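You operate a simulated robot arm through the tools that you are given. There is no shell and no other tool.

You are at the controls of a simulated two-armed robot. One attempt, no reset.

TASK
Snap the yellow key tag shut and put it in the red tin.
Fine: use the jig and turn its dial back to open; put the lid back on the tin; leave the other key tags alone.

It is judged by the outcome, as a careful person would: the job done as asked, and still so three seconds after it is handed in. It fails if anything else is knocked over, pushed out of place, dropped, spilled or broken. Lids that push on must go on centred and level and be pressed home; caps that screw on are set level and turned clockwise until they are tight.

THE ROBOT
Two 7-joint arms with fingered hands on one trunk that stands fixed in place. Base frame: the origin is at the foot of the trunk, x ahead of it, y to its left, z up. Units: m, degrees, N and s.
The left shoulder is at [0.07, 0.162, 1.146], the right one opposite. With the tool pointing down near the work surface each hand reaches from about 0.32 to 0.82 m from the base axis, measured 20 degrees to its own side. Payload 4 kg a hand.
The TCP of each hand is the grasp point between the finger pads, 0.026 m short of the fingertips. In the tool frame z runs along the fingers and y along their closing line. The gripper opens to 0.132 m. The gripper's body begins 0.073 m behind the TCP. The gripper is a hand of 4 fingers: y runs from the thumb to the fingers, the wrist lies at [0, 0, -0.224] in the tool frame, and closing takes about 1.5 s.
Orientation is told as [roll, pitch, yaw] about the base's x, y, z axes, in that order, counted from this pose: with the fingers straight down and closing along the base's y, the tool's x points along the base's -x, its y along +y and its z along -z.

THE INTERFACE
- The arms move only by the tool play_rows. It takes "left_steps", "right_steps" or both (then of equal length, played together; a hand with none holds still); each is a list of rows, each a list of 7 numbers: the shift along the tool's x, y, z in m, then the turn, a rotation vector about the tool's x, y, z in degrees, then the closure in counts, from 0 (fully open) to 255 (shut). In form: [[x, y, z, wx, wy, wz, claw], ...]. A call has 1 to 20 rows; each row is the pose to reach, as a shift and turn from the pose commanded when the call began, along the tool's axes at that moment. Each row takes 0.2 s and may step no farther than 0.05 m and 8.6 degrees from the row before; otherwise, or with a gripper value out of range, the whole call is refused. Where a pose cannot be reached the arm comes as near as it can. A force on the tool above 90 N (or 10 N above the force at the start of the call, whichever is more), or a blocked arm, ends the call early, and 0.2 s more pass. The fingers move at their own pace (about 0.045 m/s each) and stop on an object; they squeeze with about 22 N. The grip force told is the motor's: it shows also when the fingers shut on nothing. Time passes only in rows, and 0.2 s behind the last, so rows that repeat a pose let the fingers close. The reply holds the time, the measured pose of the TCP, the force on the tool along the base axes, the opening and the grip force, in the units named above and with some noise, with the torque about the TCP (base axes, N m) and any sound that the robot's microphone picked up, and new pictures: "show" is both (left out), scene, wrist or none (wrist: the cameras of the hands that moved).
- Cameras (640 x 400 px; columns grow to the right, rows downward): "scene" is now at [0.1409, 0.0409, 1.3838]; the picture's right is [0.41, -0.91, 0.00], its down [-0.54, -0.24, -0.81] and it looks along [0.74, 0.33, -0.59] (base axes); focal length 294 px, centre (320, 200). "left" rides on the left gripper at [-0.073, 0.006, -0.094] in its tool frame; the picture's right is [-0.08, -1.00, 0.00], its down [0.78, -0.06, -0.62] and it looks along [0.61, -0.05, 0.79] (tool axes); focal length 230 px, centre (320, 200). "right" rides on the right gripper at [0.073, 0.006, -0.094] in its tool frame; the picture's right is [-0.08, 1.00, 0.00], its down [-0.79, -0.06, -0.62] and it looks along [-0.61, -0.05, 0.79] (tool axes); focal length 230 px, centre (320, 200). There is no depth. A picture from a camera that has moved, and an enlarged one, comes with that camera's place and axes in the base frame and with its lens. The place of the scene camera against the robot may be out by one fixed shift of up to 0.018 m in any direction.
- move_column(by): slides the trunk up (or, below 0, down) by that many m; the arms and the scene camera ride with it, the base frame stays. It gives what a move gives, with no picture.
- set_grasp(shape, hand): the hand has 4 fingers and takes this shape, open, in about a second: jaw (thumb against the fingers, like two jaws); tri (thumb and two fingers); tip (a fingertip pinch); poke (one finger out to press); point (the index stretched); flat (the hand flat); cup (the hand cupped); fist (a fist). The gripper value then closes the fingers along that shape, each until it touches; the sizes above hold for jaw. It gives what a move gives, with no picture.
- turn_head(pan, tilt): turns the head with the scene camera to pan (to the left, within 86 degrees either way) and tilt (down, from -29 to 69), counted from straight ahead of the robot. It gives what a move gives, and a new picture of the scene camera.
- enlarge(camera, box): a new picture of the part [left, top, right, bottom] of that camera's present view, enlarged. The clock stands still meanwhile.
- finish_job(): hands the job in; it is judged then, once.

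Places have to be worked out from the pictures, the camera data and where the tool is seen. Open the grippers and draw the arms clear of the work before you hand the job in, unless the task says otherwise.

The tools are called after "Emit:" as a command line: name --argument value ..., lists and objects as JSON in quotes. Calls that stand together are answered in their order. play_rows: Moves the arms, as the interface text tells. Its arguments: {"type":"object","properties":{"left_steps":{"type":"array","items":{"type":"array","items":{"type":"number"}}},"right_steps":{"type":"array","items":{"type":"array","items":{"type":"number"}}},"show":{"type":"string","enum":["both","scene","wrist","none"]}},"required":[]} The other tools are called the same way: move_column (by) slides the trunk up or down; set_grasp (shape, hand) gives the hand a shape; turn_head (pan, tilt) turns the head that bears the scene camera; enlarge (camera, box) takes an enlarged picture of a part of a camera's view; finish_job () hands the job in.

At the start:

```text
t: 0.0
left_ee_pos: [0.3146, 0.4725, 1.069]
left_orientation: [0.1, 0.0, 0.0]
left_force: [1.3, 0.3, 0.1]
left_ft_torque: [-0.01, -0.02, 0.01]
left_grip_width: 0.1319
left_grasp_force: 0.1
left_shape: jaw
right_ee_pos: [0.5578, 0.0075, 1.097]
right_orientation: [0.0, 0.0, 0.0]
right_force: [-0.5, -0.6, -0.5]
right_ft_torque: [-0.03, -0.05, 0.0]
right_grip_width: 0.1318
right_grasp_force: 0.0
right_shape: jaw
trunk travel left (down, up): [-0.625, 0.315]
head pan, tilt: [24.4, 36.0]
```

scene: 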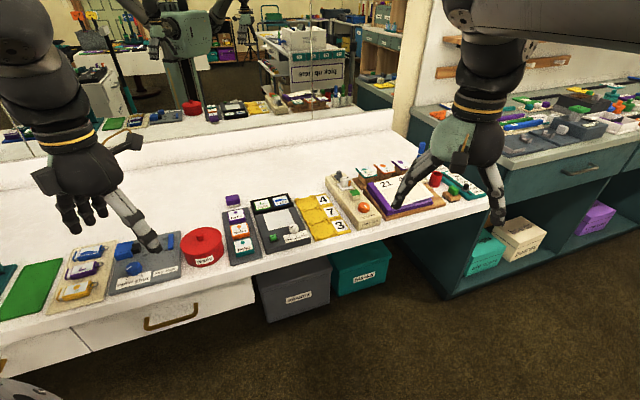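
right: 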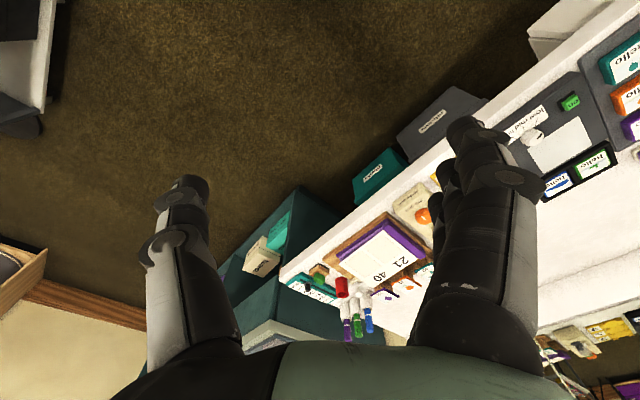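
left: 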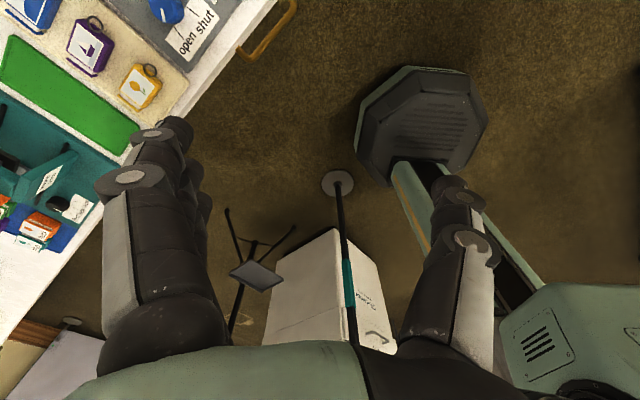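

The scene shows three key tags on a tray, a grey jig with blue parts marked open/shut, and the red tin. I'll enlarge these areas to look more closely.

Emit:
enlarge --camera "scene" --box '[40, 210, 240, 335]'

Emit:
enlarge --camera "left" --box '[0, 0, 300, 187]'

Emit:
turn_head --pan 55 --tilt 45

```text
3.20 times, centred on (140, 272) of scene
camera zoom: at [0.1409, 0.0409, 1.3838], right [0.41, -0.91, 0.0], down [-0.54, -0.24, -0.81], along [0.74, 0.33, -0.59], focal length 942 px, centre (896, -32)
```

zoom: 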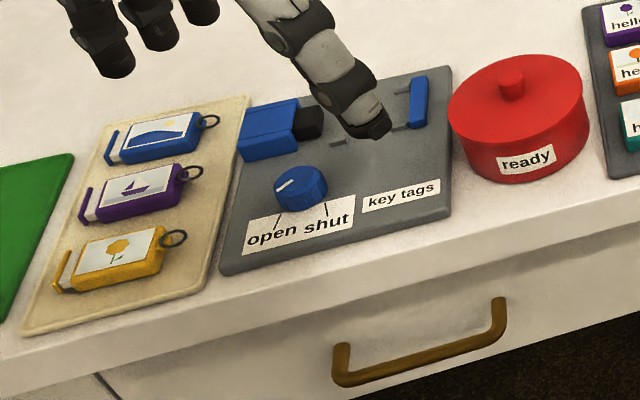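

```text
2.13 times, centred on (150, 94) of left
camera zoom: at [0.3896, 0.477, 1.163], right [0.08, -1.0, 0.0], down [-0.78, -0.06, 0.62], along [-0.61, -0.05, -0.79], focal length 491 px, centre (683, 427)
```

zoom: 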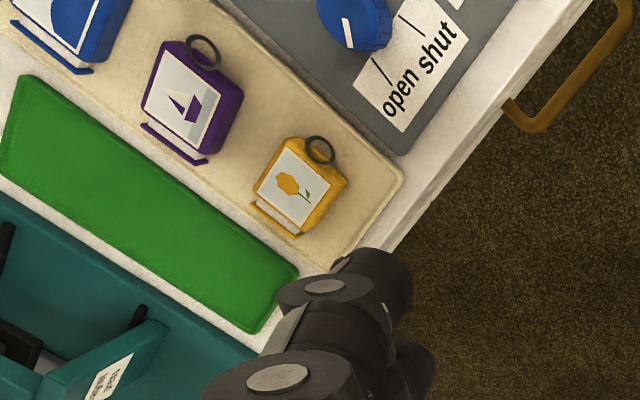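

```text
t: 1.0
left_ee_pos: [0.3162, 0.4722, 1.0692]
left_orientation: [0.1, 0.0, 0.1]
left_force: [-0.4, -0.1, 0.7]
left_ft_torque: [-0.01, 0.01, 0.02]
left_grip_width: 0.1319
left_grasp_force: 0.2
left_shape: jaw
right_ee_pos: [0.5598, 0.0082, 1.0978]
right_orientation: [-0.1, 0.0, 0.0]
right_force: [0.2, -0.9, -0.4]
right_ft_torque: [0.02, 0.01, 0.03]
right_grip_width: 0.1321
right_grasp_force: 0.1
right_shape: jaw
trunk travel left (down, up): [-0.625, 0.315]
head pan, tilt: [55.0, 45.0]
camera scene: at [0.1079, 0.0713, 1.3706], right [0.82, -0.57, 0.0], down [-0.41, -0.58, -0.71], along [0.41, 0.58, -0.71], focal length 294 px, centre (320, 200)
```

scene: 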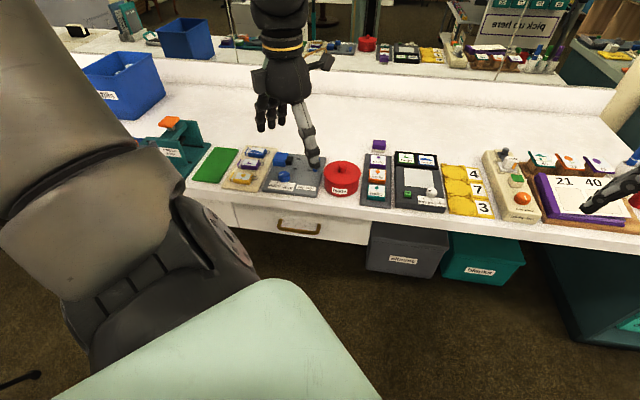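

The table top seems to be at about z=0.81 and the bench runs diagonally, its normal heading about 42° left of straight ahead. I'll swing the left hand up over the tin with yaw −47.5°, so that its wrist camera looks along the bench at the jig and tags.

Emit:
play_rows --left_steps '[[-0.037, 0.01, 0, 0, 0, 8, 0], [-0.075, 0.02, 0, 0, 0, 16, 0], [-0.112, 0.03, 0, 0, 0, 24, 0], [-0.15, 0.04, 0, 0, 0, 32, 0], [-0.187, 0.05, 0, 0, 0, 40, 0], [-0.225, 0.06, 0, 0, 0, 47.5, 0], [-0.225, 0.06, 0, 0, 0, 47.5, 0]]' --show "both"

```text
t: 2.6
left_ee_pos: [0.498, 0.4119, 0.9848]
left_orientation: [1.4, -1.9, -42.5]
left_force: [-0.3, 0.1, 0.5]
left_ft_torque: [-0.02, 0.01, -0.02]
left_grip_width: 0.1317
left_grasp_force: 0.0
left_shape: jaw
left hand out of reach, approached as far as the arm can: row 3, 4, 5, 6, 7
right_ee_pos: [0.5587, 0.0088, 1.099]
right_orientation: [0.0, 0.0, 0.0]
right_force: [-0.3, 0.8, 0.6]
right_ft_torque: [0.0, -0.01, -0.03]
right_grip_width: 0.1322
right_grasp_force: 0.0
right_shape: jaw
trunk travel left (down, up): [-0.625, 0.315]
head pan, tilt: [55.0, 45.0]
camera scene: at [0.1073, 0.0715, 1.3707], right [0.82, -0.57, 0.0], down [-0.41, -0.58, -0.71], along [0.41, 0.58, -0.71], focal length 294 px, centre (320, 200)
camera left: at [0.5526, 0.3656, 1.082], right [-0.62, -0.79, -0.02], down [-0.65, 0.49, 0.59], along [-0.45, 0.38, -0.81], focal length 230 px, centre (320, 200)
```

scene: 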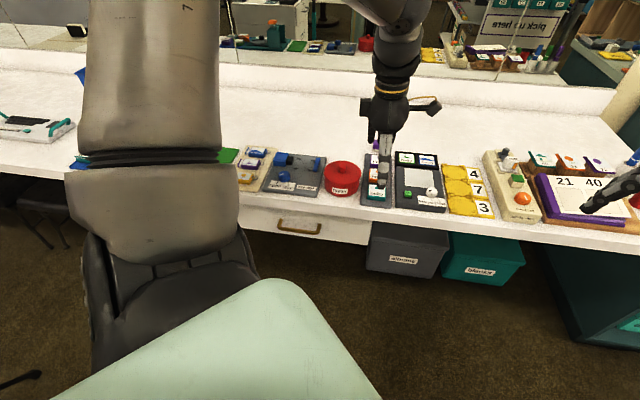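
left: 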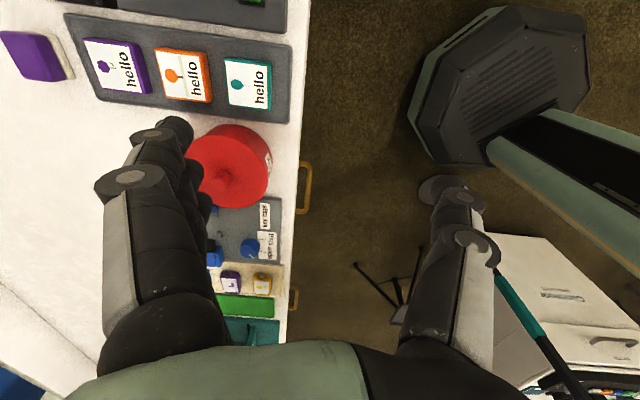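

The hand stopped near a joint limit at yaw −42°. I'll bring it back toward the start and yaw the other way to learn what wrist range is available.

Emit:
play_rows --left_steps '[[0.024, -0.009, -0.011, 0, 0, -8, 0], [0.047, -0.017, -0.022, 0, 0, -16, 0], [0.07, -0.025, -0.033, 0, 0, -24, 0], [0.094, -0.034, -0.044, 0, 0, -32, 0], [0.118, -0.042, -0.055, 0, 0, -40, 0], [0.141, -0.05, -0.065, 0, 0, -48, 0], [0.141, -0.05, -0.065, 0, 0, -56, 0], [0.141, -0.05, -0.065, 0, 0, -64, 0], [0.141, -0.05, -0.065, 0, 0, -72, 0], [0.141, -0.05, -0.065, 0, 0, -80, 0], [0.141, -0.05, -0.065, 0, 0, -88, 0], [0.141, -0.05, -0.065, 0, 0, -96, 0], [0.141, -0.05, -0.065, 0, 0, -104, 0], [0.141, -0.05, -0.065, 0, 0, -112, 0], [0.141, -0.05, -0.065, 0, 0, -120, 0], [0.141, -0.05, -0.065, 0, 0, -128, 0]]' --show "both"

```text
t: 6.0
left_ee_pos: [0.3563, 0.4709, 1.045]
left_orientation: [-2.4, 0.0, 85.7]
left_force: [0.6, -0.2, -0.3]
left_ft_torque: [0.0, 0.01, -0.01]
left_grip_width: 0.1323
left_grasp_force: 0.1
left_shape: jaw
right_ee_pos: [0.5577, 0.0074, 1.0985]
right_orientation: [-0.1, 0.0, 0.0]
right_force: [0.5, 0.8, 0.4]
right_ft_torque: [0.02, 0.05, 0.02]
right_grip_width: 0.1319
right_grasp_force: 0.0
right_shape: jaw
trunk travel left (down, up): [-0.625, 0.315]
head pan, tilt: [55.0, 45.0]
camera scene: at [0.1078, 0.0716, 1.3706], right [0.82, -0.57, 0.0], down [-0.41, -0.58, -0.71], along [0.41, 0.58, -0.71], focal length 294 px, centre (320, 200)
camera left: at [0.3526, 0.544, 1.1379], right [1.0, 0.0, 0.04], down [-0.02, -0.78, 0.62], along [0.03, -0.62, -0.78], focal length 230 px, centre (320, 200)
```

scene: 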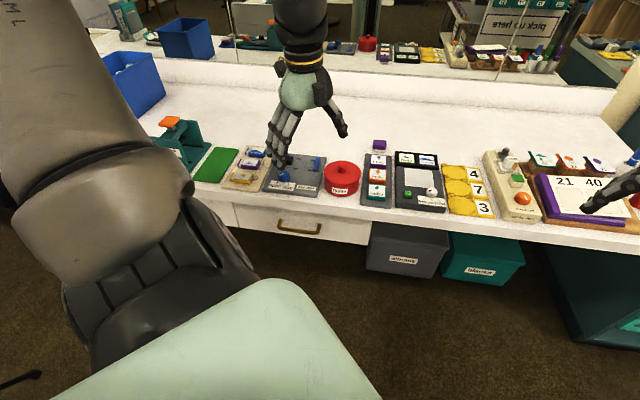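
left: 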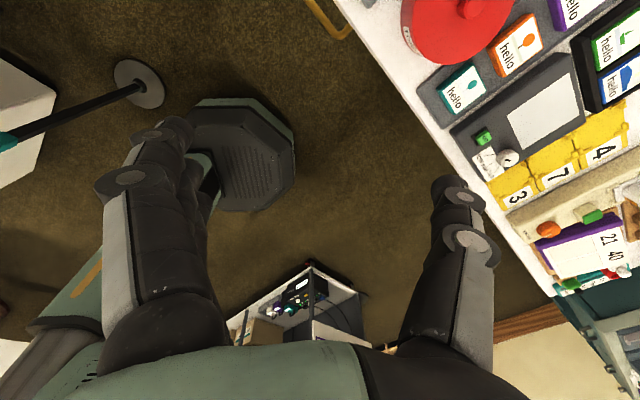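

Yawing the other way works well. I'll go on to yaw 132.5° and move over the tag tray, so the wrist camera looks right along the bench over the jig.

Emit:
play_rows --left_steps '[[-0.041, 0.008, 0, 0, 0, -6.7, 0], [-0.082, 0.016, 0, 0, 0, -13.4, 0], [-0.123, 0.025, 0, 0, 0, -20.1, 0], [-0.164, 0.033, 0, 0, 0, -26.8, 0], [-0.205, 0.041, 0, 0, 0, -33.5, 0], [-0.246, 0.05, 0, 0, 0, -40.2, 0], [-0.286, 0.058, 0, 0, 0, -46.8, 0], [-0.286, 0.058, 0, 0, 0, -46.8, 0]]' --show "both"

```text
t: 7.8
left_ee_pos: [0.3183, 0.7633, 1.0435]
left_orientation: [-1.5, 1.9, 132.3]
left_force: [-0.9, -1.0, 0.5]
left_ft_torque: [0.02, -0.01, 0.01]
left_grip_width: 0.1319
left_grasp_force: 0.0
left_shape: jaw
right_ee_pos: [0.5576, 0.0065, 1.0988]
right_orientation: [0.0, 0.0, 0.1]
right_force: [-0.1, -0.5, 0.2]
right_ft_torque: [0.01, -0.05, 0.02]
right_grip_width: 0.1319
right_grasp_force: 0.1
right_shape: jaw
trunk travel left (down, up): [-0.625, 0.315]
head pan, tilt: [55.0, 45.0]
camera scene: at [0.1072, 0.0708, 1.3707], right [0.82, -0.57, 0.0], down [-0.41, -0.58, -0.71], along [0.41, 0.58, -0.71], focal length 294 px, centre (320, 200)
camera left: at [0.2627, 0.8126, 1.1354], right [0.68, 0.73, 0.03], down [0.55, -0.54, 0.64], along [0.48, -0.43, -0.77], focal length 230 px, centre (320, 200)
```

scene: 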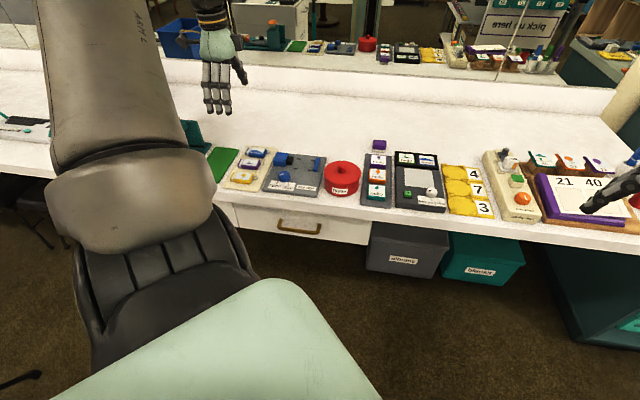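
left: 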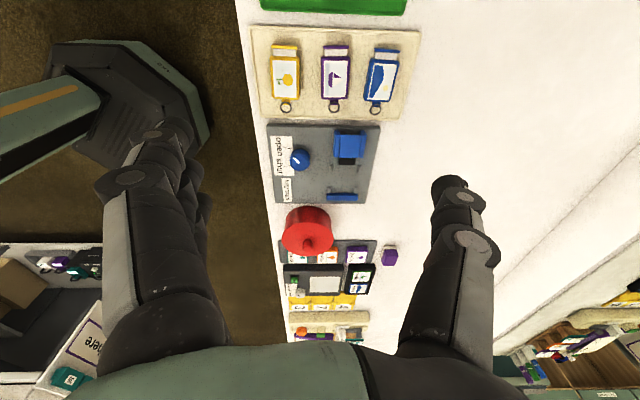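

A clear view of the tray, jig and tin in the wrist camera. I'll enlarge it to study the jig and the tags.

Emit:
enlarge --camera "left" --box '[245, 110, 405, 210]'

Emit:
enlarge --camera "left" --box '[245, 20, 425, 132]'

Emit:
enlarge --camera "scene" --box '[210, 130, 370, 230]'

```text
4.00 times, centred on (325, 160) of left
camera zoom: at [0.2627, 0.8126, 1.1354], right [0.68, 0.73, 0.03], down [0.55, -0.54, 0.64], along [0.48, -0.43, -0.77], focal length 920 px, centre (300, 360)
```

zoom: 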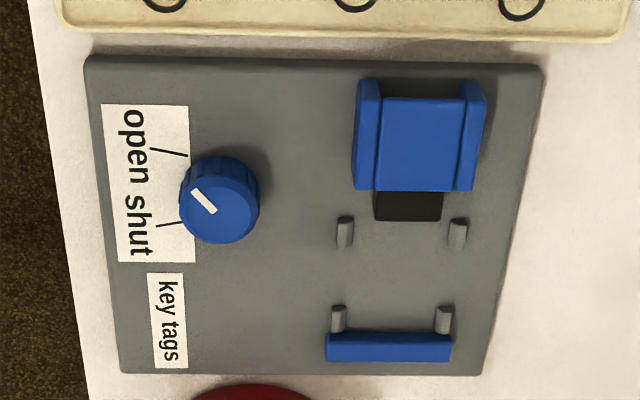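

```text
3.56 times, centred on (335, 76) of left
camera zoom: at [0.2627, 0.8126, 1.1354], right [0.68, 0.73, 0.03], down [0.55, -0.54, 0.64], along [0.48, -0.43, -0.77], focal length 818 px, centre (267, 641)
```

zoom: 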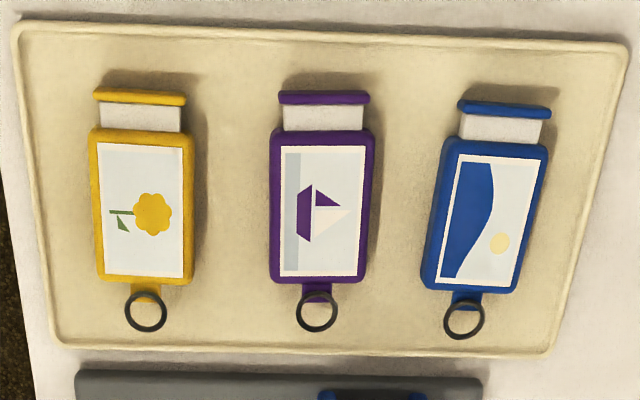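

```text
4.00 times, centred on (290, 180) of scene
camera zoom: at [0.1072, 0.0708, 1.3707], right [0.82, -0.57, 0.0], down [-0.41, -0.58, -0.71], along [0.41, 0.58, -0.71], focal length 1178 px, centre (440, 280)
```

zoom: 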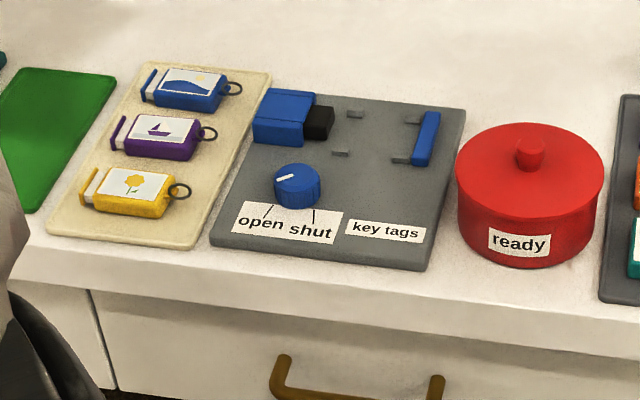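

The jig has a dial at "open", a black ram in a blue guide, four locating posts and a blue stop bar. The yellow tag's drawer (cap side) is pulled out and should face the ram. I'll lower the camera over the jig for a closer look.

Emit:
play_rows --left_steps '[[0.01, -0.016, 0.04, 0, 0, 0, 0], [0.022, -0.032, 0.08, 0, 0, 0, 0], [0.0325, -0.0476, 0.12, 0, 0, 0, 0], [0.0325, -0.0476, 0.12, 0, 0, 0, 0]]' --show "wrist"

Emit:
enlarge --camera "left" --box '[220, 80, 460, 230]'

```text
t: 8.8
left_ee_pos: [0.3823, 0.7628, 0.9252]
left_orientation: [-1.6, 1.9, 132.3]
left_force: [-0.1, 0.3, -0.1]
left_ft_torque: [0.01, -0.01, -0.01]
left_grip_width: 0.1318
left_grasp_force: 0.2
left_shape: jaw
right_ee_pos: [0.5588, 0.0075, 1.0993]
right_orientation: [0.0, 0.0, 0.0]
right_force: [0.1, 0.6, -0.3]
right_ft_torque: [0.01, -0.02, -0.02]
right_grip_width: 0.1317
right_grasp_force: 0.0
right_shape: jaw
trunk travel left (down, up): [-0.625, 0.315]
head pan, tilt: [55.0, 45.0]
camera left: at [0.3257, 0.8135, 1.0167], right [0.68, 0.73, 0.03], down [0.55, -0.54, 0.64], along [0.48, -0.43, -0.77], focal length 230 px, centre (320, 200)
```

left: 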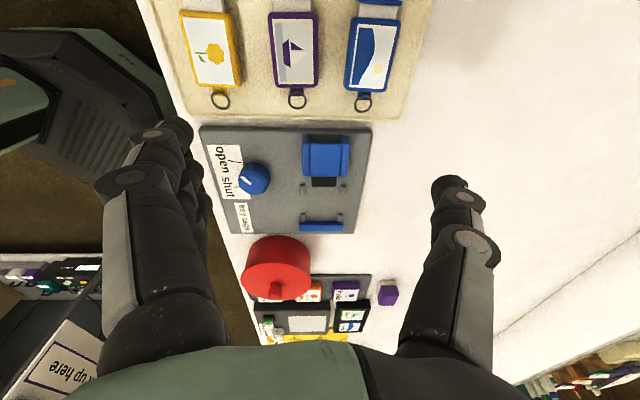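

```text
2.67 times, centred on (340, 155) of left
camera zoom: at [0.3257, 0.8135, 1.0167], right [0.68, 0.73, 0.03], down [0.55, -0.54, 0.64], along [0.48, -0.43, -0.77], focal length 614 px, centre (267, 320)
```

zoom: 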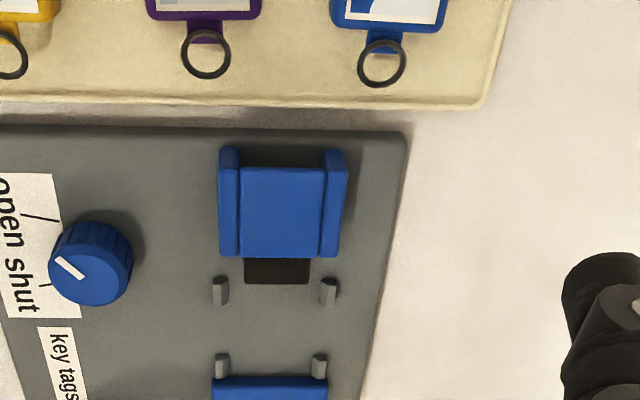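

Triangulating from two wrist views puts the dial top near z≈0.80, at about (0.388, 0.658). I want a better look at the ram, the posts and the stop bar from the front, so I'll enlarge the scene camera tightly.

Emit:
enlarge --camera "scene" --box '[262, 148, 334, 193]'

Emit:
enlarge --camera "scene" --box '[224, 144, 280, 179]'

Emit:
enlarge --camera "left" --box '[280, 160, 380, 240]'

```text
8.89 times, centred on (298, 170) of scene
camera zoom: at [0.1072, 0.0712, 1.3707], right [0.82, -0.57, 0.0], down [-0.41, -0.58, -0.71], along [0.41, 0.58, -0.71], focal length 2617 px, centre (516, 462)
```

zoom: 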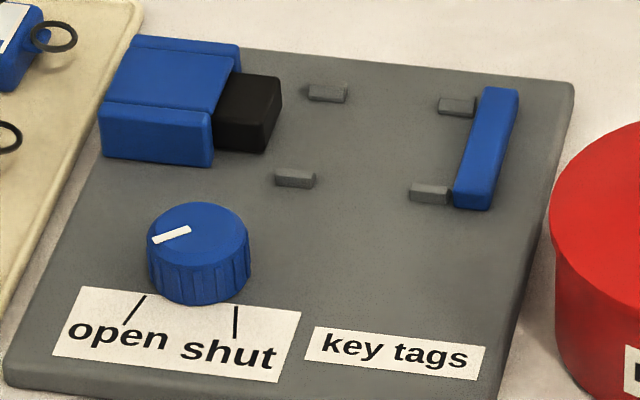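

```text
11.43 times, centred on (252, 162) of scene
camera zoom: at [0.1072, 0.0712, 1.3707], right [0.82, -0.57, 0.0], down [-0.41, -0.58, -0.71], along [0.41, 0.58, -0.71], focal length 3364 px, centre (1097, 640)
```

zoom: 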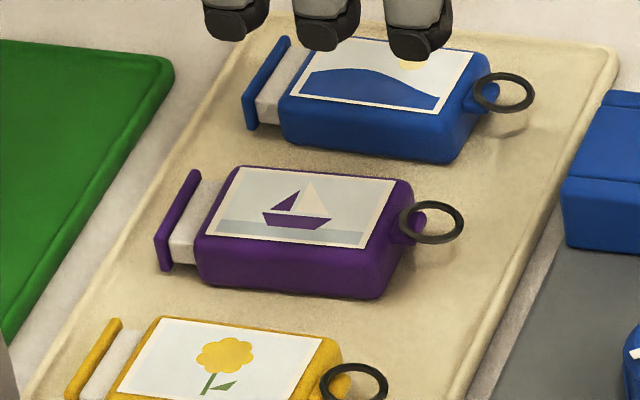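

```text
5.00 times, centred on (330, 200) of left
camera zoom: at [0.3257, 0.8135, 1.0167], right [0.68, 0.73, 0.03], down [0.55, -0.54, 0.64], along [0.48, -0.43, -0.77], focal length 1150 px, centre (270, 200)
```

zoom: 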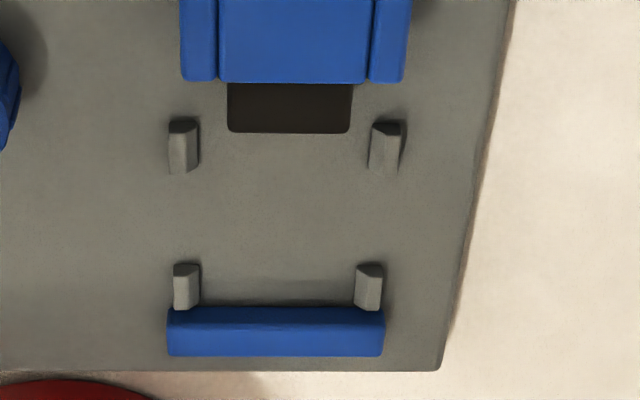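

The stop bar and posts are low (about 7 mm), so the tag goes in with its drawer toward the ram, its ring passing over the stop. I'll try the fingertip-pinch shape and see how narrow it looks.

Emit:
set_grasp --shape "tip" --hand "left"

Emit:
enlarge --camera "left" --box '[0, 0, 640, 400]'

Emit:
enlarge --camera "scene" --box '[180, 20, 340, 120]'

```text
t: 9.7
left_ee_pos: [0.3828, 0.7636, 0.9246]
left_orientation: [-1.5, 1.7, 132.4]
left_force: [-0.1, -0.1, -0.3]
left_ft_torque: [-0.01, 0.02, 0.0]
left_grip_width: 0.1316
left_grasp_force: 0.1
left_shape: tip
right_ee_pos: [0.5596, 0.0075, 1.0971]
right_orientation: [-0.2, 0.1, 0.0]
right_force: [0.5, 0.2, -0.5]
right_ft_torque: [0.0, -0.02, -0.03]
right_grip_width: 0.1315
right_grasp_force: 0.1
right_shape: jaw
trunk travel left (down, up): [-0.625, 0.315]
head pan, tilt: [55.0, 45.0]
```

```text
1.00 times, centred on (320, 200) of left (not enlarged: the box is as wide or as high as the picture)
camera zoom: at [0.3261, 0.8138, 1.0165], right [0.68, 0.73, 0.02], down [0.55, -0.54, 0.64], along [0.48, -0.43, -0.77], focal length 230 px, centre (320, 200)
```

zoom: 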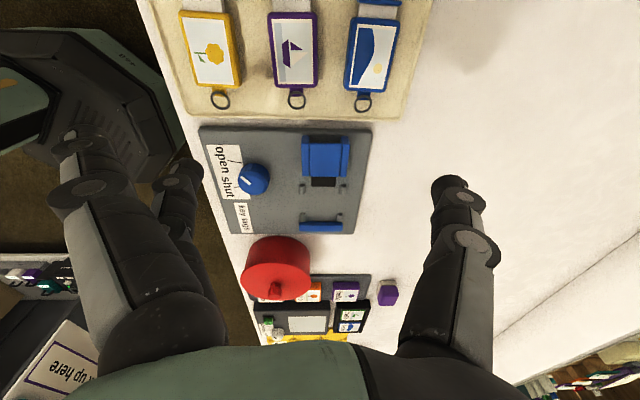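

```text
4.00 times, centred on (260, 70) of scene
camera zoom: at [0.108, 0.0716, 1.3706], right [0.82, -0.57, 0.0], down [-0.41, -0.58, -0.71], along [0.41, 0.58, -0.71], focal length 1178 px, centre (560, 720)
```

zoom: 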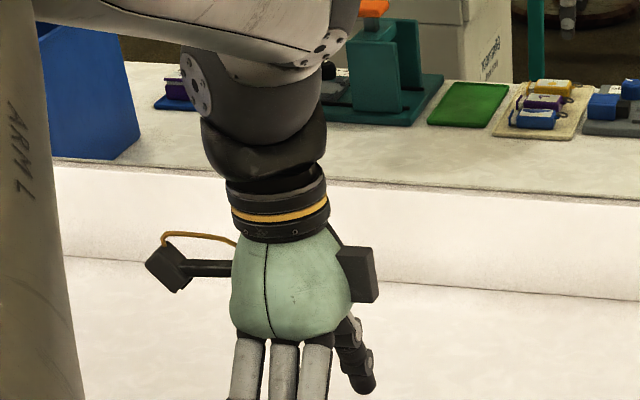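

In the tip shape one finger opposes the thumb and the others are splayed back. I'll close it partway and then fully in the air to see where the fingertips meet.

Emit:
play_rows --left_steps '[[0, 0, 0, 0, 0, 0, 150], [0, 0, 0, 0, 0, 0, 150], [0, 0, 0, 0, 0, 0, 150], [0, 0, 0, 0, 0, 0, 150], [0, 0, 0, 0, 0, 0, 150]]' --show "wrist"

Emit:
play_rows --left_steps '[[0, 0, 0, 0, 0, 0, 255], [0, 0, 0, 0, 0, 0, 255], [0, 0, 0, 0, 0, 0, 255], [0, 0, 0, 0, 0, 0, 255], [0, 0, 0, 0, 0, 0, 255]]' --show "both"

```text
t: 10.9
left_ee_pos: [0.3831, 0.7634, 0.9248]
left_orientation: [-1.6, 1.8, 132.3]
left_force: [0.3, -0.4, 0.4]
left_ft_torque: [0.01, 0.01, 0.0]
left_grip_width: 0.0551
left_grasp_force: 0.0
left_shape: tip
right_ee_pos: [0.5597, 0.0083, 1.0981]
right_orientation: [0.0, 0.1, 0.0]
right_force: [-0.4, -0.6, -1.0]
right_ft_torque: [0.0, -0.01, 0.01]
right_grip_width: 0.1318
right_grasp_force: 0.1
right_shape: jaw
trunk travel left (down, up): [-0.625, 0.315]
head pan, tilt: [55.0, 45.0]
camera left: at [0.3259, 0.8137, 1.0166], right [0.68, 0.73, 0.02], down [0.55, -0.54, 0.64], along [0.48, -0.43, -0.77], focal length 230 px, centre (320, 200)
```

left: 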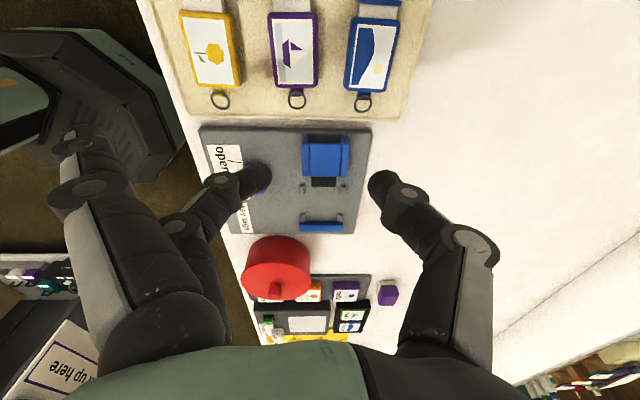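

```text
t: 12.1
left_ee_pos: [0.3811, 0.7634, 0.9258]
left_orientation: [-1.6, 1.7, 132.2]
left_force: [0.0, -0.9, -0.5]
left_ft_torque: [0.0, -0.04, -0.01]
left_grip_width: 0.0
left_grasp_force: 22.2
left_shape: tip
right_ee_pos: [0.5596, 0.0081, 1.0971]
right_orientation: [0.0, -0.1, 0.0]
right_force: [-0.8, -0.7, 0.7]
right_ft_torque: [0.01, 0.0, -0.02]
right_grip_width: 0.1318
right_grasp_force: 0.0
right_shape: jaw
trunk travel left (down, up): [-0.625, 0.315]
head pan, tilt: [55.0, 45.0]
camera scene: at [0.1079, 0.0715, 1.3706], right [0.82, -0.57, 0.0], down [-0.41, -0.58, -0.71], along [0.41, 0.58, -0.71], focal length 294 px, centre (320, 200)
camera left: at [0.3259, 0.8137, 1.0166], right [0.68, 0.73, 0.02], down [0.55, -0.54, 0.64], along [0.48, -0.43, -0.77], focal length 230 px, centre (320, 200)
```

scene: 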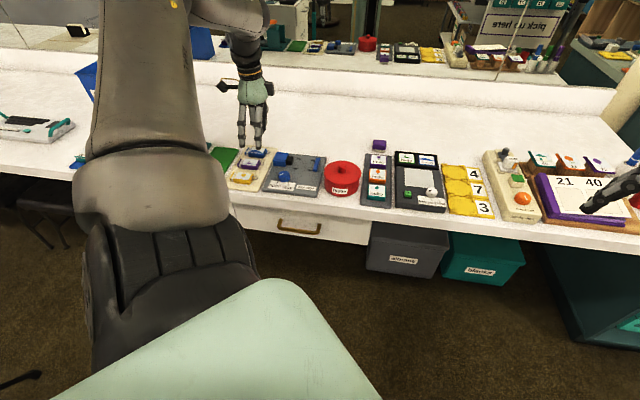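
left: 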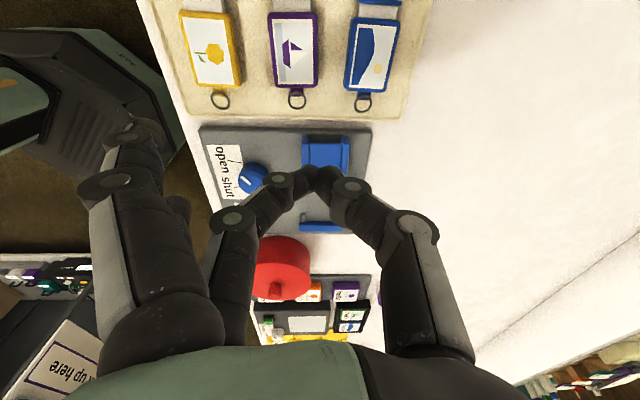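

In the tip pinch the fingertips meet at the TCP axis, but the spare fingers splay about 8–10 cm to the front side, which could hit the dial. I'll compare with the "tri" and "jaw" shapes partly closed.

Emit:
set_grasp --shape "tri" --hand "left"

Emit:
play_rows --left_steps '[[0, 0, 0, 0, 0, 0, 150], [0, 0, 0, 0, 0, 0, 150], [0, 0, 0, 0, 0, 0, 150], [0, 0, 0, 0, 0, 0, 150], [0, 0, 0, 0, 0, 0, 150]]' --show "both"

Emit:
set_grasp --shape "jaw" --hand "left"

Emit:
play_rows --left_steps '[[0, 0, 0, 0, 0, 0, 150], [0, 0, 0, 0, 0, 0, 150], [0, 0, 0, 0, 0, 0, 150], [0, 0, 0, 0, 0, 0, 150], [0, 0, 0, 0, 0, 0, 150]]' --show "both"

```text
t: 13.0
left_ee_pos: [0.3825, 0.7638, 0.9251]
left_orientation: [-1.5, 1.7, 132.3]
left_force: [0.6, 0.0, 0.0]
left_ft_torque: [-0.01, 0.02, -0.02]
left_grip_width: 0.1321
left_grasp_force: 0.0
left_shape: tri
right_ee_pos: [0.5584, 0.0078, 1.0976]
right_orientation: [0.0, -0.1, 0.1]
right_force: [0.4, 0.3, 0.2]
right_ft_torque: [-0.02, -0.01, 0.02]
right_grip_width: 0.1317
right_grasp_force: 0.0
right_shape: jaw
trunk travel left (down, up): [-0.625, 0.315]
head pan, tilt: [55.0, 45.0]
```

```text
t: 14.2
left_ee_pos: [0.3817, 0.764, 0.9254]
left_orientation: [-1.6, 1.8, 132.3]
left_force: [0.4, 0.1, 0.7]
left_ft_torque: [-0.01, 0.01, -0.03]
left_grip_width: 0.0551
left_grasp_force: 0.1
left_shape: tri
right_ee_pos: [0.5592, 0.0068, 1.0978]
right_orientation: [0.0, -0.1, -0.1]
right_force: [-0.1, -0.8, 0.7]
right_ft_torque: [0.0, -0.02, 0.02]
right_grip_width: 0.1318
right_grasp_force: 0.1
right_shape: jaw
trunk travel left (down, up): [-0.625, 0.315]
head pan, tilt: [55.0, 45.0]
camera scene: at [0.1079, 0.0715, 1.3706], right [0.82, -0.57, 0.0], down [-0.41, -0.58, -0.71], along [0.41, 0.58, -0.71], focal length 294 px, centre (320, 200)
camera left: at [0.326, 0.8137, 1.0166], right [0.68, 0.73, 0.02], down [0.55, -0.54, 0.64], along [0.48, -0.43, -0.77], focal length 230 px, centre (320, 200)
```

scene: 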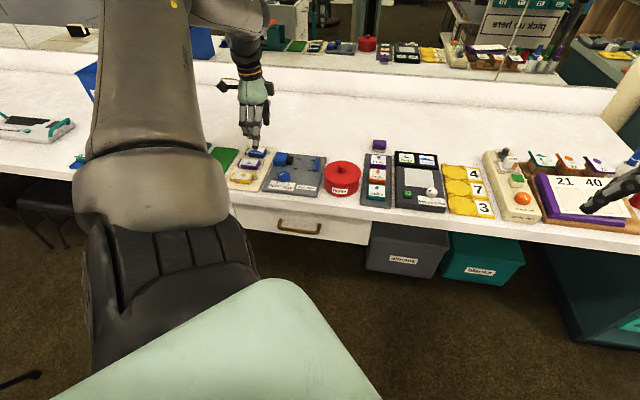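
left: 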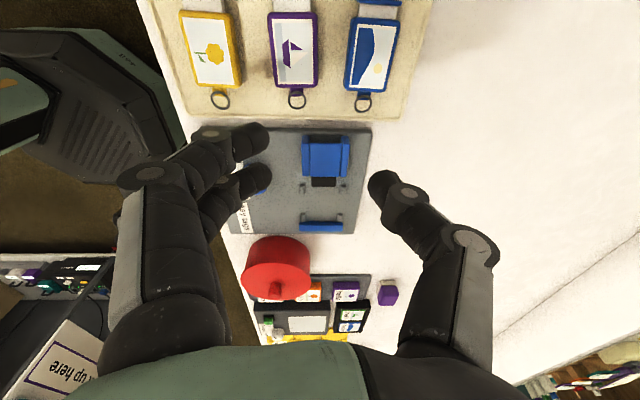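

```text
t: 15.1
left_ee_pos: [0.3821, 0.7628, 0.925]
left_orientation: [-1.6, 1.8, 132.3]
left_force: [0.0, 0.0, -0.1]
left_ft_torque: [-0.01, 0.0, -0.01]
left_grip_width: 0.132
left_grasp_force: 0.0
left_shape: jaw
right_ee_pos: [0.5581, 0.0085, 1.0979]
right_orientation: [0.0, -0.1, 0.0]
right_force: [-0.5, -0.5, 0.3]
right_ft_torque: [0.0, -0.04, 0.01]
right_grip_width: 0.1321
right_grasp_force: 0.1
right_shape: jaw
trunk travel left (down, up): [-0.625, 0.315]
head pan, tilt: [55.0, 45.0]
```

```text
t: 16.3
left_ee_pos: [0.3833, 0.7639, 0.926]
left_orientation: [-1.6, 1.8, 132.3]
left_force: [0.0, -0.4, -0.3]
left_ft_torque: [-0.01, 0.02, 0.02]
left_grip_width: 0.0551
left_grasp_force: 0.1
left_shape: jaw
right_ee_pos: [0.5583, 0.0087, 1.0975]
right_orientation: [0.0, 0.0, 0.1]
right_force: [-0.7, -0.6, 0.1]
right_ft_torque: [-0.01, 0.0, 0.01]
right_grip_width: 0.1319
right_grasp_force: 0.1
right_shape: jaw
trunk travel left (down, up): [-0.625, 0.315]
head pan, tilt: [55.0, 45.0]
camera scene: at [0.1079, 0.0715, 1.3706], right [0.82, -0.57, 0.0], down [-0.41, -0.58, -0.71], along [0.41, 0.58, -0.71], focal length 294 px, centre (320, 200)
camera left: at [0.326, 0.8137, 1.0166], right [0.68, 0.73, 0.02], down [0.55, -0.54, 0.64], along [0.48, -0.43, -0.77], focal length 230 px, centre (320, 200)
```

scene: 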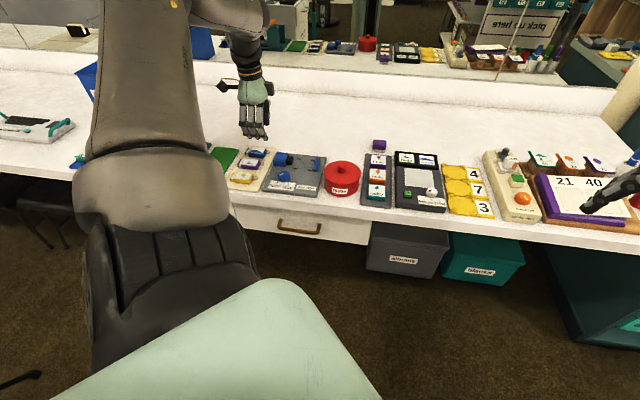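
left: 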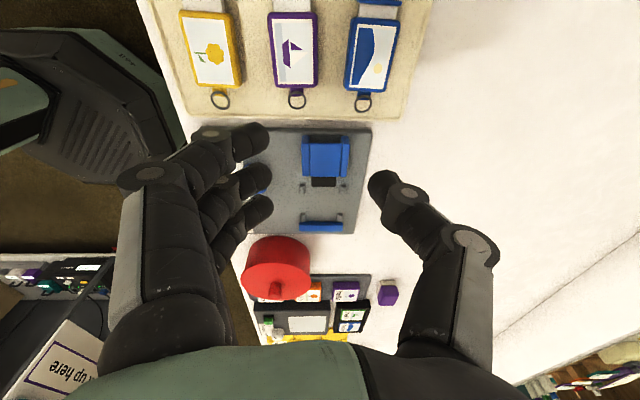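

All shapes pinch about the TCP axis; jaw has three fingers at x≈−22, 0, +22 mm. I'll correct the small tool tilt (−1.6°, 1.8°) and move over the tin for a close look at its knob and lid.

Emit:
play_rows --left_steps '[[0.045, 0.0095, -0.006, -0.4, -0.4, 0, 0], [0.09, 0.019, -0.012, -0.8, -0.8, 0, 0], [0.135, 0.0285, -0.018, -1.2, -1.2, 0, 0], [0.18, 0.038, -0.024, -1.6, -1.8, 0, 0], [0.226, 0.0473, -0.024, -1.6, -1.8, 0, 0], [0.226, 0.0473, -0.024, -1.6, -1.8, 0, 0]]' --show "both"

```text
t: 17.7
left_ee_pos: [0.4989, 0.5655, 0.9533]
left_orientation: [0.1, 0.1, 132.4]
left_force: [0.1, 0.3, 0.1]
left_ft_torque: [-0.01, -0.01, 0.01]
left_grip_width: 0.1318
left_grasp_force: 0.1
left_shape: jaw
right_ee_pos: [0.558, 0.0074, 1.0984]
right_orientation: [-0.1, 0.0, 0.0]
right_force: [0.3, 0.7, 0.7]
right_ft_torque: [0.01, -0.01, 0.01]
right_grip_width: 0.1317
right_grasp_force: 0.1
right_shape: jaw
trunk travel left (down, up): [-0.625, 0.315]
head pan, tilt: [55.0, 45.0]
camera scene: at [0.1073, 0.0723, 1.3706], right [0.82, -0.57, 0.0], down [-0.41, -0.58, -0.71], along [0.41, 0.58, -0.71], focal length 294 px, centre (320, 200)
camera left: at [0.4469, 0.6155, 1.0475], right [0.68, 0.73, 0.0], down [0.57, -0.54, 0.62], along [0.45, -0.42, -0.79], focal length 230 px, centre (320, 200)
```

scene: 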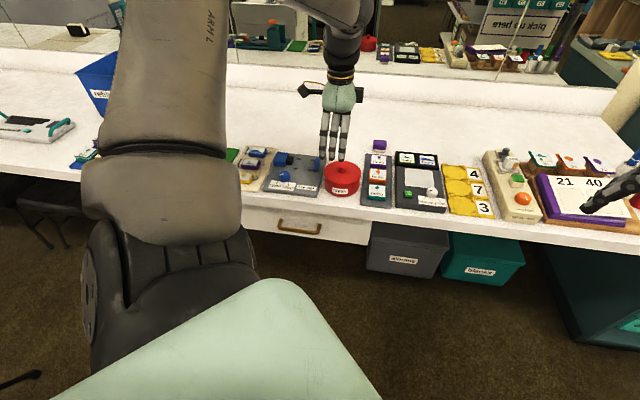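
left: 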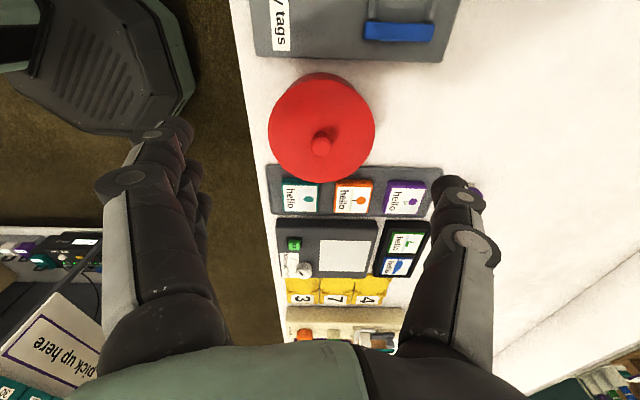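

The tool is now vertical. The lid centre appears near (0.507, 0.561) with a radius of about 5 cm. Next I'll take an untilted close view over the jig seat for accurate measurement.

Emit:
play_rows --left_steps '[[-0.037, -0.02, 0, 0, 0, 0, 0], [-0.074, -0.041, 0.015, 0, 0, 0, 0], [-0.1114, -0.0625, 0.053, 0, 0, 0, 0], [-0.1114, -0.0625, 0.053, 0, 0, 0, 0]]' --show "wrist"

Emit:
enlarge --camera "left" --box '[200, 60, 424, 200]'

```text
refused: row 3 steps farther than a row can; nothing moved
```

```text
2.86 times, centred on (312, 130) of left
camera zoom: at [0.4469, 0.6155, 1.0475], right [0.68, 0.73, 0.0], down [0.57, -0.54, 0.62], along [0.45, -0.42, -0.79], focal length 657 px, centre (343, 400)
```

zoom: 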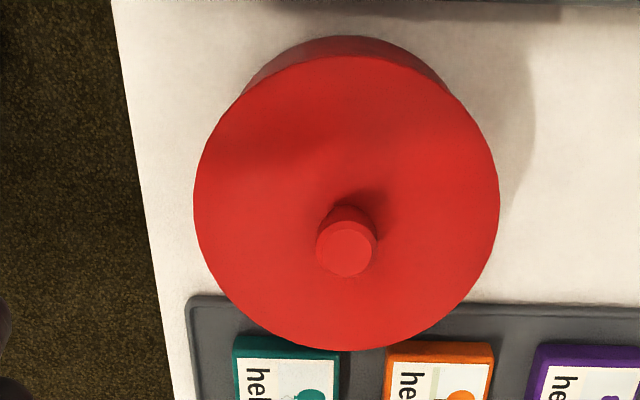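

The knob is about 20 mm tall and 18 mm across, centred near (0.513, 0.553). I'll redo the move to the jig seat with smaller steps.

Emit:
play_rows --left_steps '[[-0.035, -0.019, 0, 0, 0, 0, 0], [-0.07, -0.039, 0.01, 0, 0, 0, 0], [-0.1, -0.056, 0.03, 0, 0, 0, 0], [-0.1114, -0.0625, 0.053, 0, 0, 0, 0], [-0.1114, -0.0625, 0.053, 0, 0, 0, 0]]' --show "wrist"

Emit:
enlarge --camera "left" --box '[200, 60, 424, 200]'

```text
t: 18.9
left_ee_pos: [0.47, 0.6945, 0.9005]
left_orientation: [0.0, 0.1, 132.4]
left_force: [0.4, -0.5, -0.5]
left_ft_torque: [0.01, 0.04, 0.01]
left_grip_width: 0.1317
left_grasp_force: 0.0
left_shape: jaw
right_ee_pos: [0.5582, 0.0064, 1.0981]
right_orientation: [0.0, -0.1, 0.0]
right_force: [0.2, 0.1, -0.4]
right_ft_torque: [0.03, -0.02, -0.03]
right_grip_width: 0.1317
right_grasp_force: 0.0
right_shape: jaw
trunk travel left (down, up): [-0.625, 0.315]
head pan, tilt: [55.0, 45.0]
camera left: at [0.4173, 0.7429, 0.9948], right [0.68, 0.73, 0.0], down [0.57, -0.54, 0.62], along [0.45, -0.42, -0.79], focal length 230 px, centre (320, 200)
```

left: 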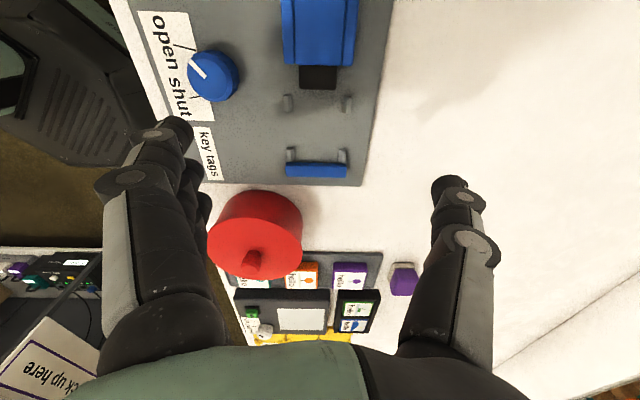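

```text
2.86 times, centred on (312, 130) of left
camera zoom: at [0.4173, 0.7429, 0.9948], right [0.68, 0.73, 0.0], down [0.57, -0.54, 0.62], along [0.45, -0.42, -0.79], focal length 657 px, centre (343, 400)
```

zoom: 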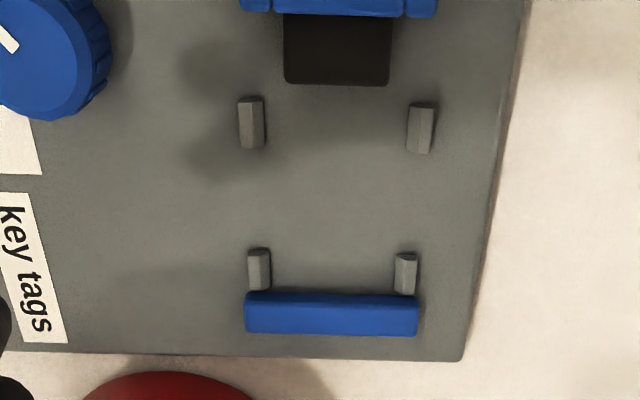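

The jig's axis reads about −3° against the tool, meaning it lines up with yaw ≈135.4°. I'll move to the free bench area behind the tin (a candidate spot for the lid), testing reach with yaw 135° and fingers at 48 mm.

Emit:
play_rows --left_steps '[[0.031, -0.012, 0, 0, 0, -1, 162], [0.062, -0.024, 0, 0, 0, -2, 162], [0.094, -0.036, 0.01, 0, 0, -2.6, 162], [0.1248, -0.0485, 0.03, 0, 0, -2.6, 162], [0.1248, -0.0485, 0.05, 0, 0, -2.6, 162], [0.1248, -0.0485, 0.05, 0, 0, -2.6, 162]]' --show "both"

```text
t: 20.3
left_ee_pos: [0.5897, 0.6344, 0.851]
left_orientation: [0.0, 0.1, 135.0]
left_force: [0.6, 0.1, 0.5]
left_ft_torque: [0.0, -0.01, 0.01]
left_grip_width: 0.0487
left_grasp_force: 0.1
left_shape: jaw
right_ee_pos: [0.5589, 0.0075, 1.0973]
right_orientation: [0.0, 0.0, 0.0]
right_force: [0.0, 0.3, 0.1]
right_ft_torque: [0.03, 0.0, 0.02]
right_grip_width: 0.1317
right_grasp_force: 0.0
right_shape: jaw
trunk travel left (down, up): [-0.625, 0.315]
head pan, tilt: [55.0, 45.0]
camera scene: at [0.108, 0.071, 1.3706], right [0.82, -0.57, 0.0], down [-0.41, -0.58, -0.71], along [0.41, 0.58, -0.71], focal length 294 px, centre (320, 200)
camera left: at [0.5352, 0.6805, 0.9444], right [0.65, 0.76, 0.0], down [0.6, -0.51, 0.62], along [0.47, -0.4, -0.79], focal length 230 px, centre (320, 200)
```

scene: 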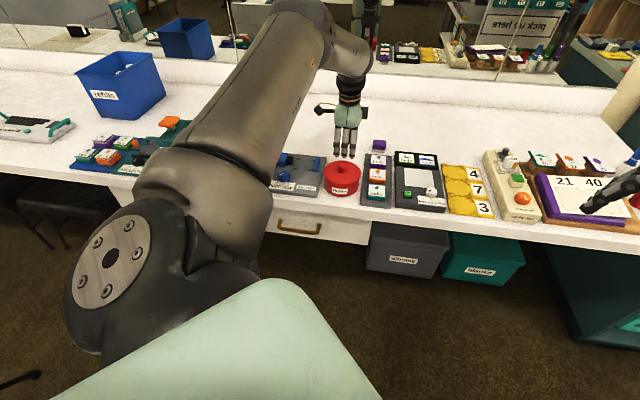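
left: 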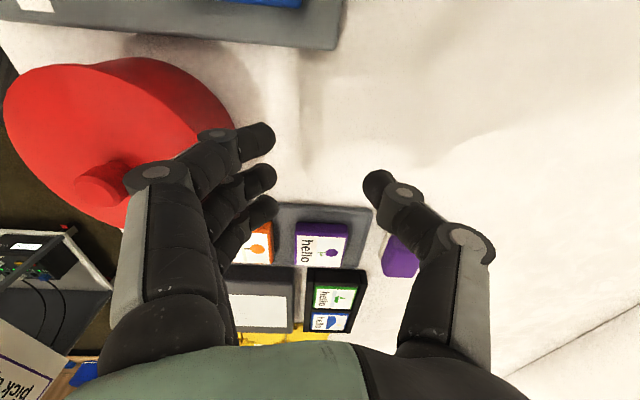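

That spot is reachable. Now I'll move over the yellow tag at yaw 135°, z≈0.90, for an untilted close view.

Emit:
play_rows --left_steps '[[-0.02, 0.01, -0.035, 0, 0, 0, 100], [-0.05, 0.025, -0.06, 0, 0, 0, 60], [-0.09, 0.045, -0.06, 0, 0, 0, 0], [-0.13, 0.065, -0.06, 0, 0, 0, 0], [-0.17, 0.085, -0.06, 0, 0, 0, 0], [-0.21, 0.105, -0.06, 0, 0, 0, 0], [-0.25, 0.125, -0.055, 0, 0, 0, 0], [-0.2828, 0.1414, -0.05, 0, 0, 0, 0], [-0.2828, 0.1414, -0.05, 0, 0, 0, 0]]' --show "wrist"

Emit:
enlarge --camera "left" --box '[200, 40, 440, 190]'

```text
t: 22.3
left_ee_pos: [0.2929, 0.7356, 0.8976]
left_orientation: [0.2, 0.0, 134.9]
left_force: [-1.3, -0.6, -0.1]
left_ft_torque: [-0.02, 0.0, 0.0]
left_grip_width: 0.1317
left_grasp_force: 0.1
left_shape: jaw
right_ee_pos: [0.5589, 0.0086, 1.098]
right_orientation: [0.1, 0.1, 0.0]
right_force: [-0.3, -0.6, -0.2]
right_ft_torque: [-0.03, 0.02, 0.01]
right_grip_width: 0.1316
right_grasp_force: 0.1
right_shape: jaw
trunk travel left (down, up): [-0.625, 0.315]
head pan, tilt: [55.0, 45.0]
camera left: at [0.239, 0.7825, 0.9919], right [0.65, 0.76, 0.0], down [0.6, -0.51, 0.62], along [0.47, -0.4, -0.79], focal length 230 px, centre (320, 200)
```

left: 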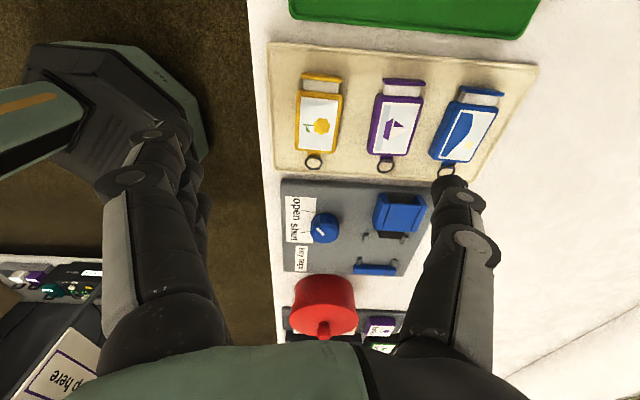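

```text
2.67 times, centred on (320, 115) of left
camera zoom: at [0.239, 0.7825, 0.9919], right [0.65, 0.76, 0.0], down [0.6, -0.51, 0.62], along [0.47, -0.4, -0.79], focal length 614 px, centre (320, 427)
```

zoom: 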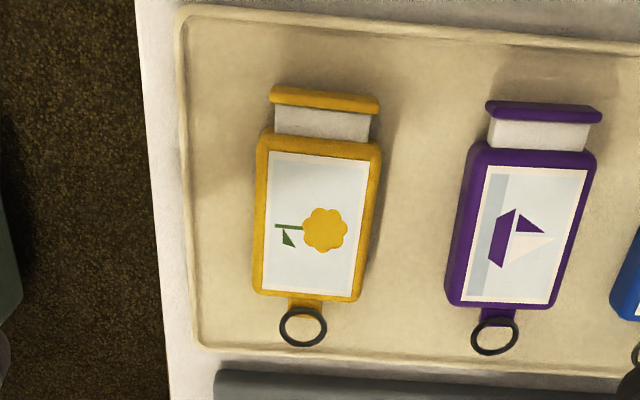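

The yellow tag lines up with yaw 135° within half a degree and its centre is about (−1, +2) mm from the TCP axis, with roughly a 30 mm gap to the purple tag. I'll descend to z≈0.835 with the fingers at 44 mm and check again.

Emit:
play_rows --left_steps '[[0, 0.002, 0.0, 0, 0, 0, 170], [0, 0.004, 0.01, 0, 0, 0, 170], [0, 0.004, 0.025, 0, 0, 0, 170], [0, 0.004, 0.04, 0, 0, 0, 170], [0, 0.004, 0.055, 0, 0, 0, 170], [0, 0.004, 0.0626, 0, 0, 0, 170], [0, 0.004, 0.0626, 0, 0, 0, 170]]' --show "wrist"

Emit:
enlarge --camera "left" --box '[200, 40, 440, 190]'

Emit:
enlarge --camera "scene" --box '[200, 130, 296, 190]'

```text
t: 23.9
left_ee_pos: [0.2883, 0.733, 0.8391]
left_orientation: [0.0, 0.0, 134.8]
left_force: [-0.2, 0.5, 0.1]
left_ft_torque: [0.03, -0.03, -0.03]
left_grip_width: 0.0446
left_grasp_force: 0.0
left_shape: jaw
right_ee_pos: [0.5589, 0.0079, 1.098]
right_orientation: [-0.1, 0.0, 0.0]
right_force: [-0.4, 0.4, 0.0]
right_ft_torque: [0.0, -0.03, 0.0]
right_grip_width: 0.1318
right_grasp_force: 0.2
right_shape: jaw
trunk travel left (down, up): [-0.625, 0.315]
head pan, tilt: [55.0, 45.0]
camera left: at [0.2338, 0.7793, 0.9319], right [0.65, 0.76, 0.0], down [0.6, -0.51, 0.62], along [0.47, -0.4, -0.79], focal length 230 px, centre (320, 200)
```

left: 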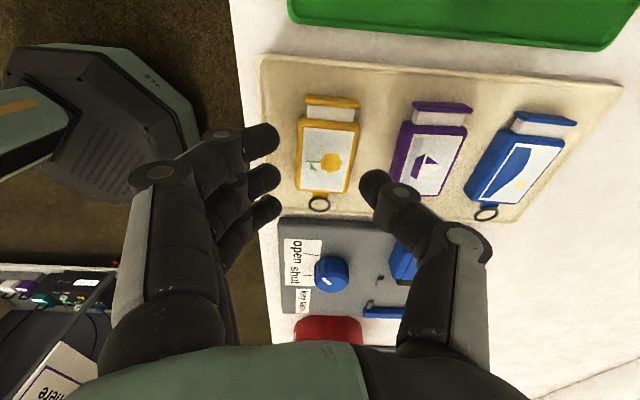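

```text
2.67 times, centred on (320, 115) of left
camera zoom: at [0.2338, 0.7793, 0.9319], right [0.65, 0.76, 0.0], down [0.6, -0.51, 0.62], along [0.47, -0.4, -0.79], focal length 614 px, centre (320, 427)
```

zoom: 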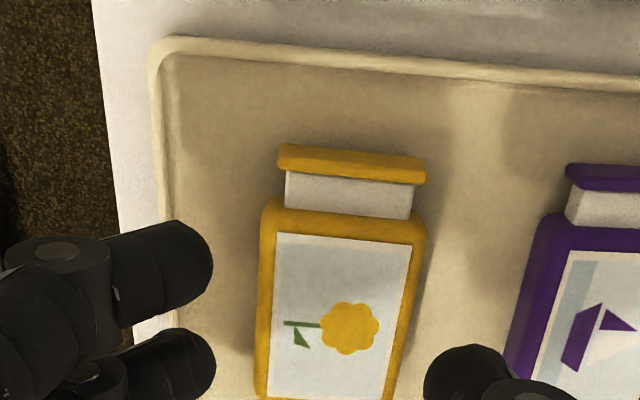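

```text
6.67 times, centred on (248, 160) of scene
camera zoom: at [0.1079, 0.0713, 1.3706], right [0.82, -0.57, 0.0], down [-0.41, -0.58, -0.71], along [0.41, 0.58, -0.71], focal length 1962 px, centre (800, 467)
```

zoom: 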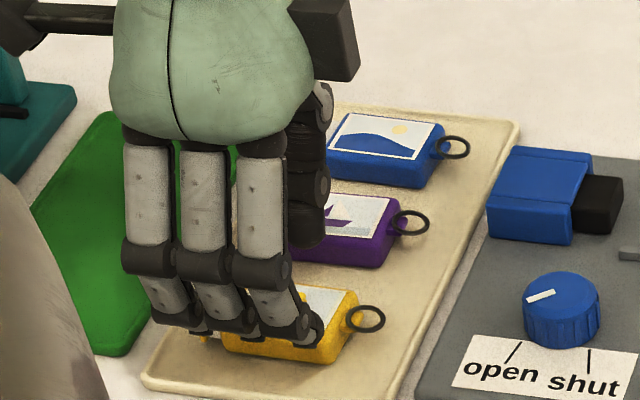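

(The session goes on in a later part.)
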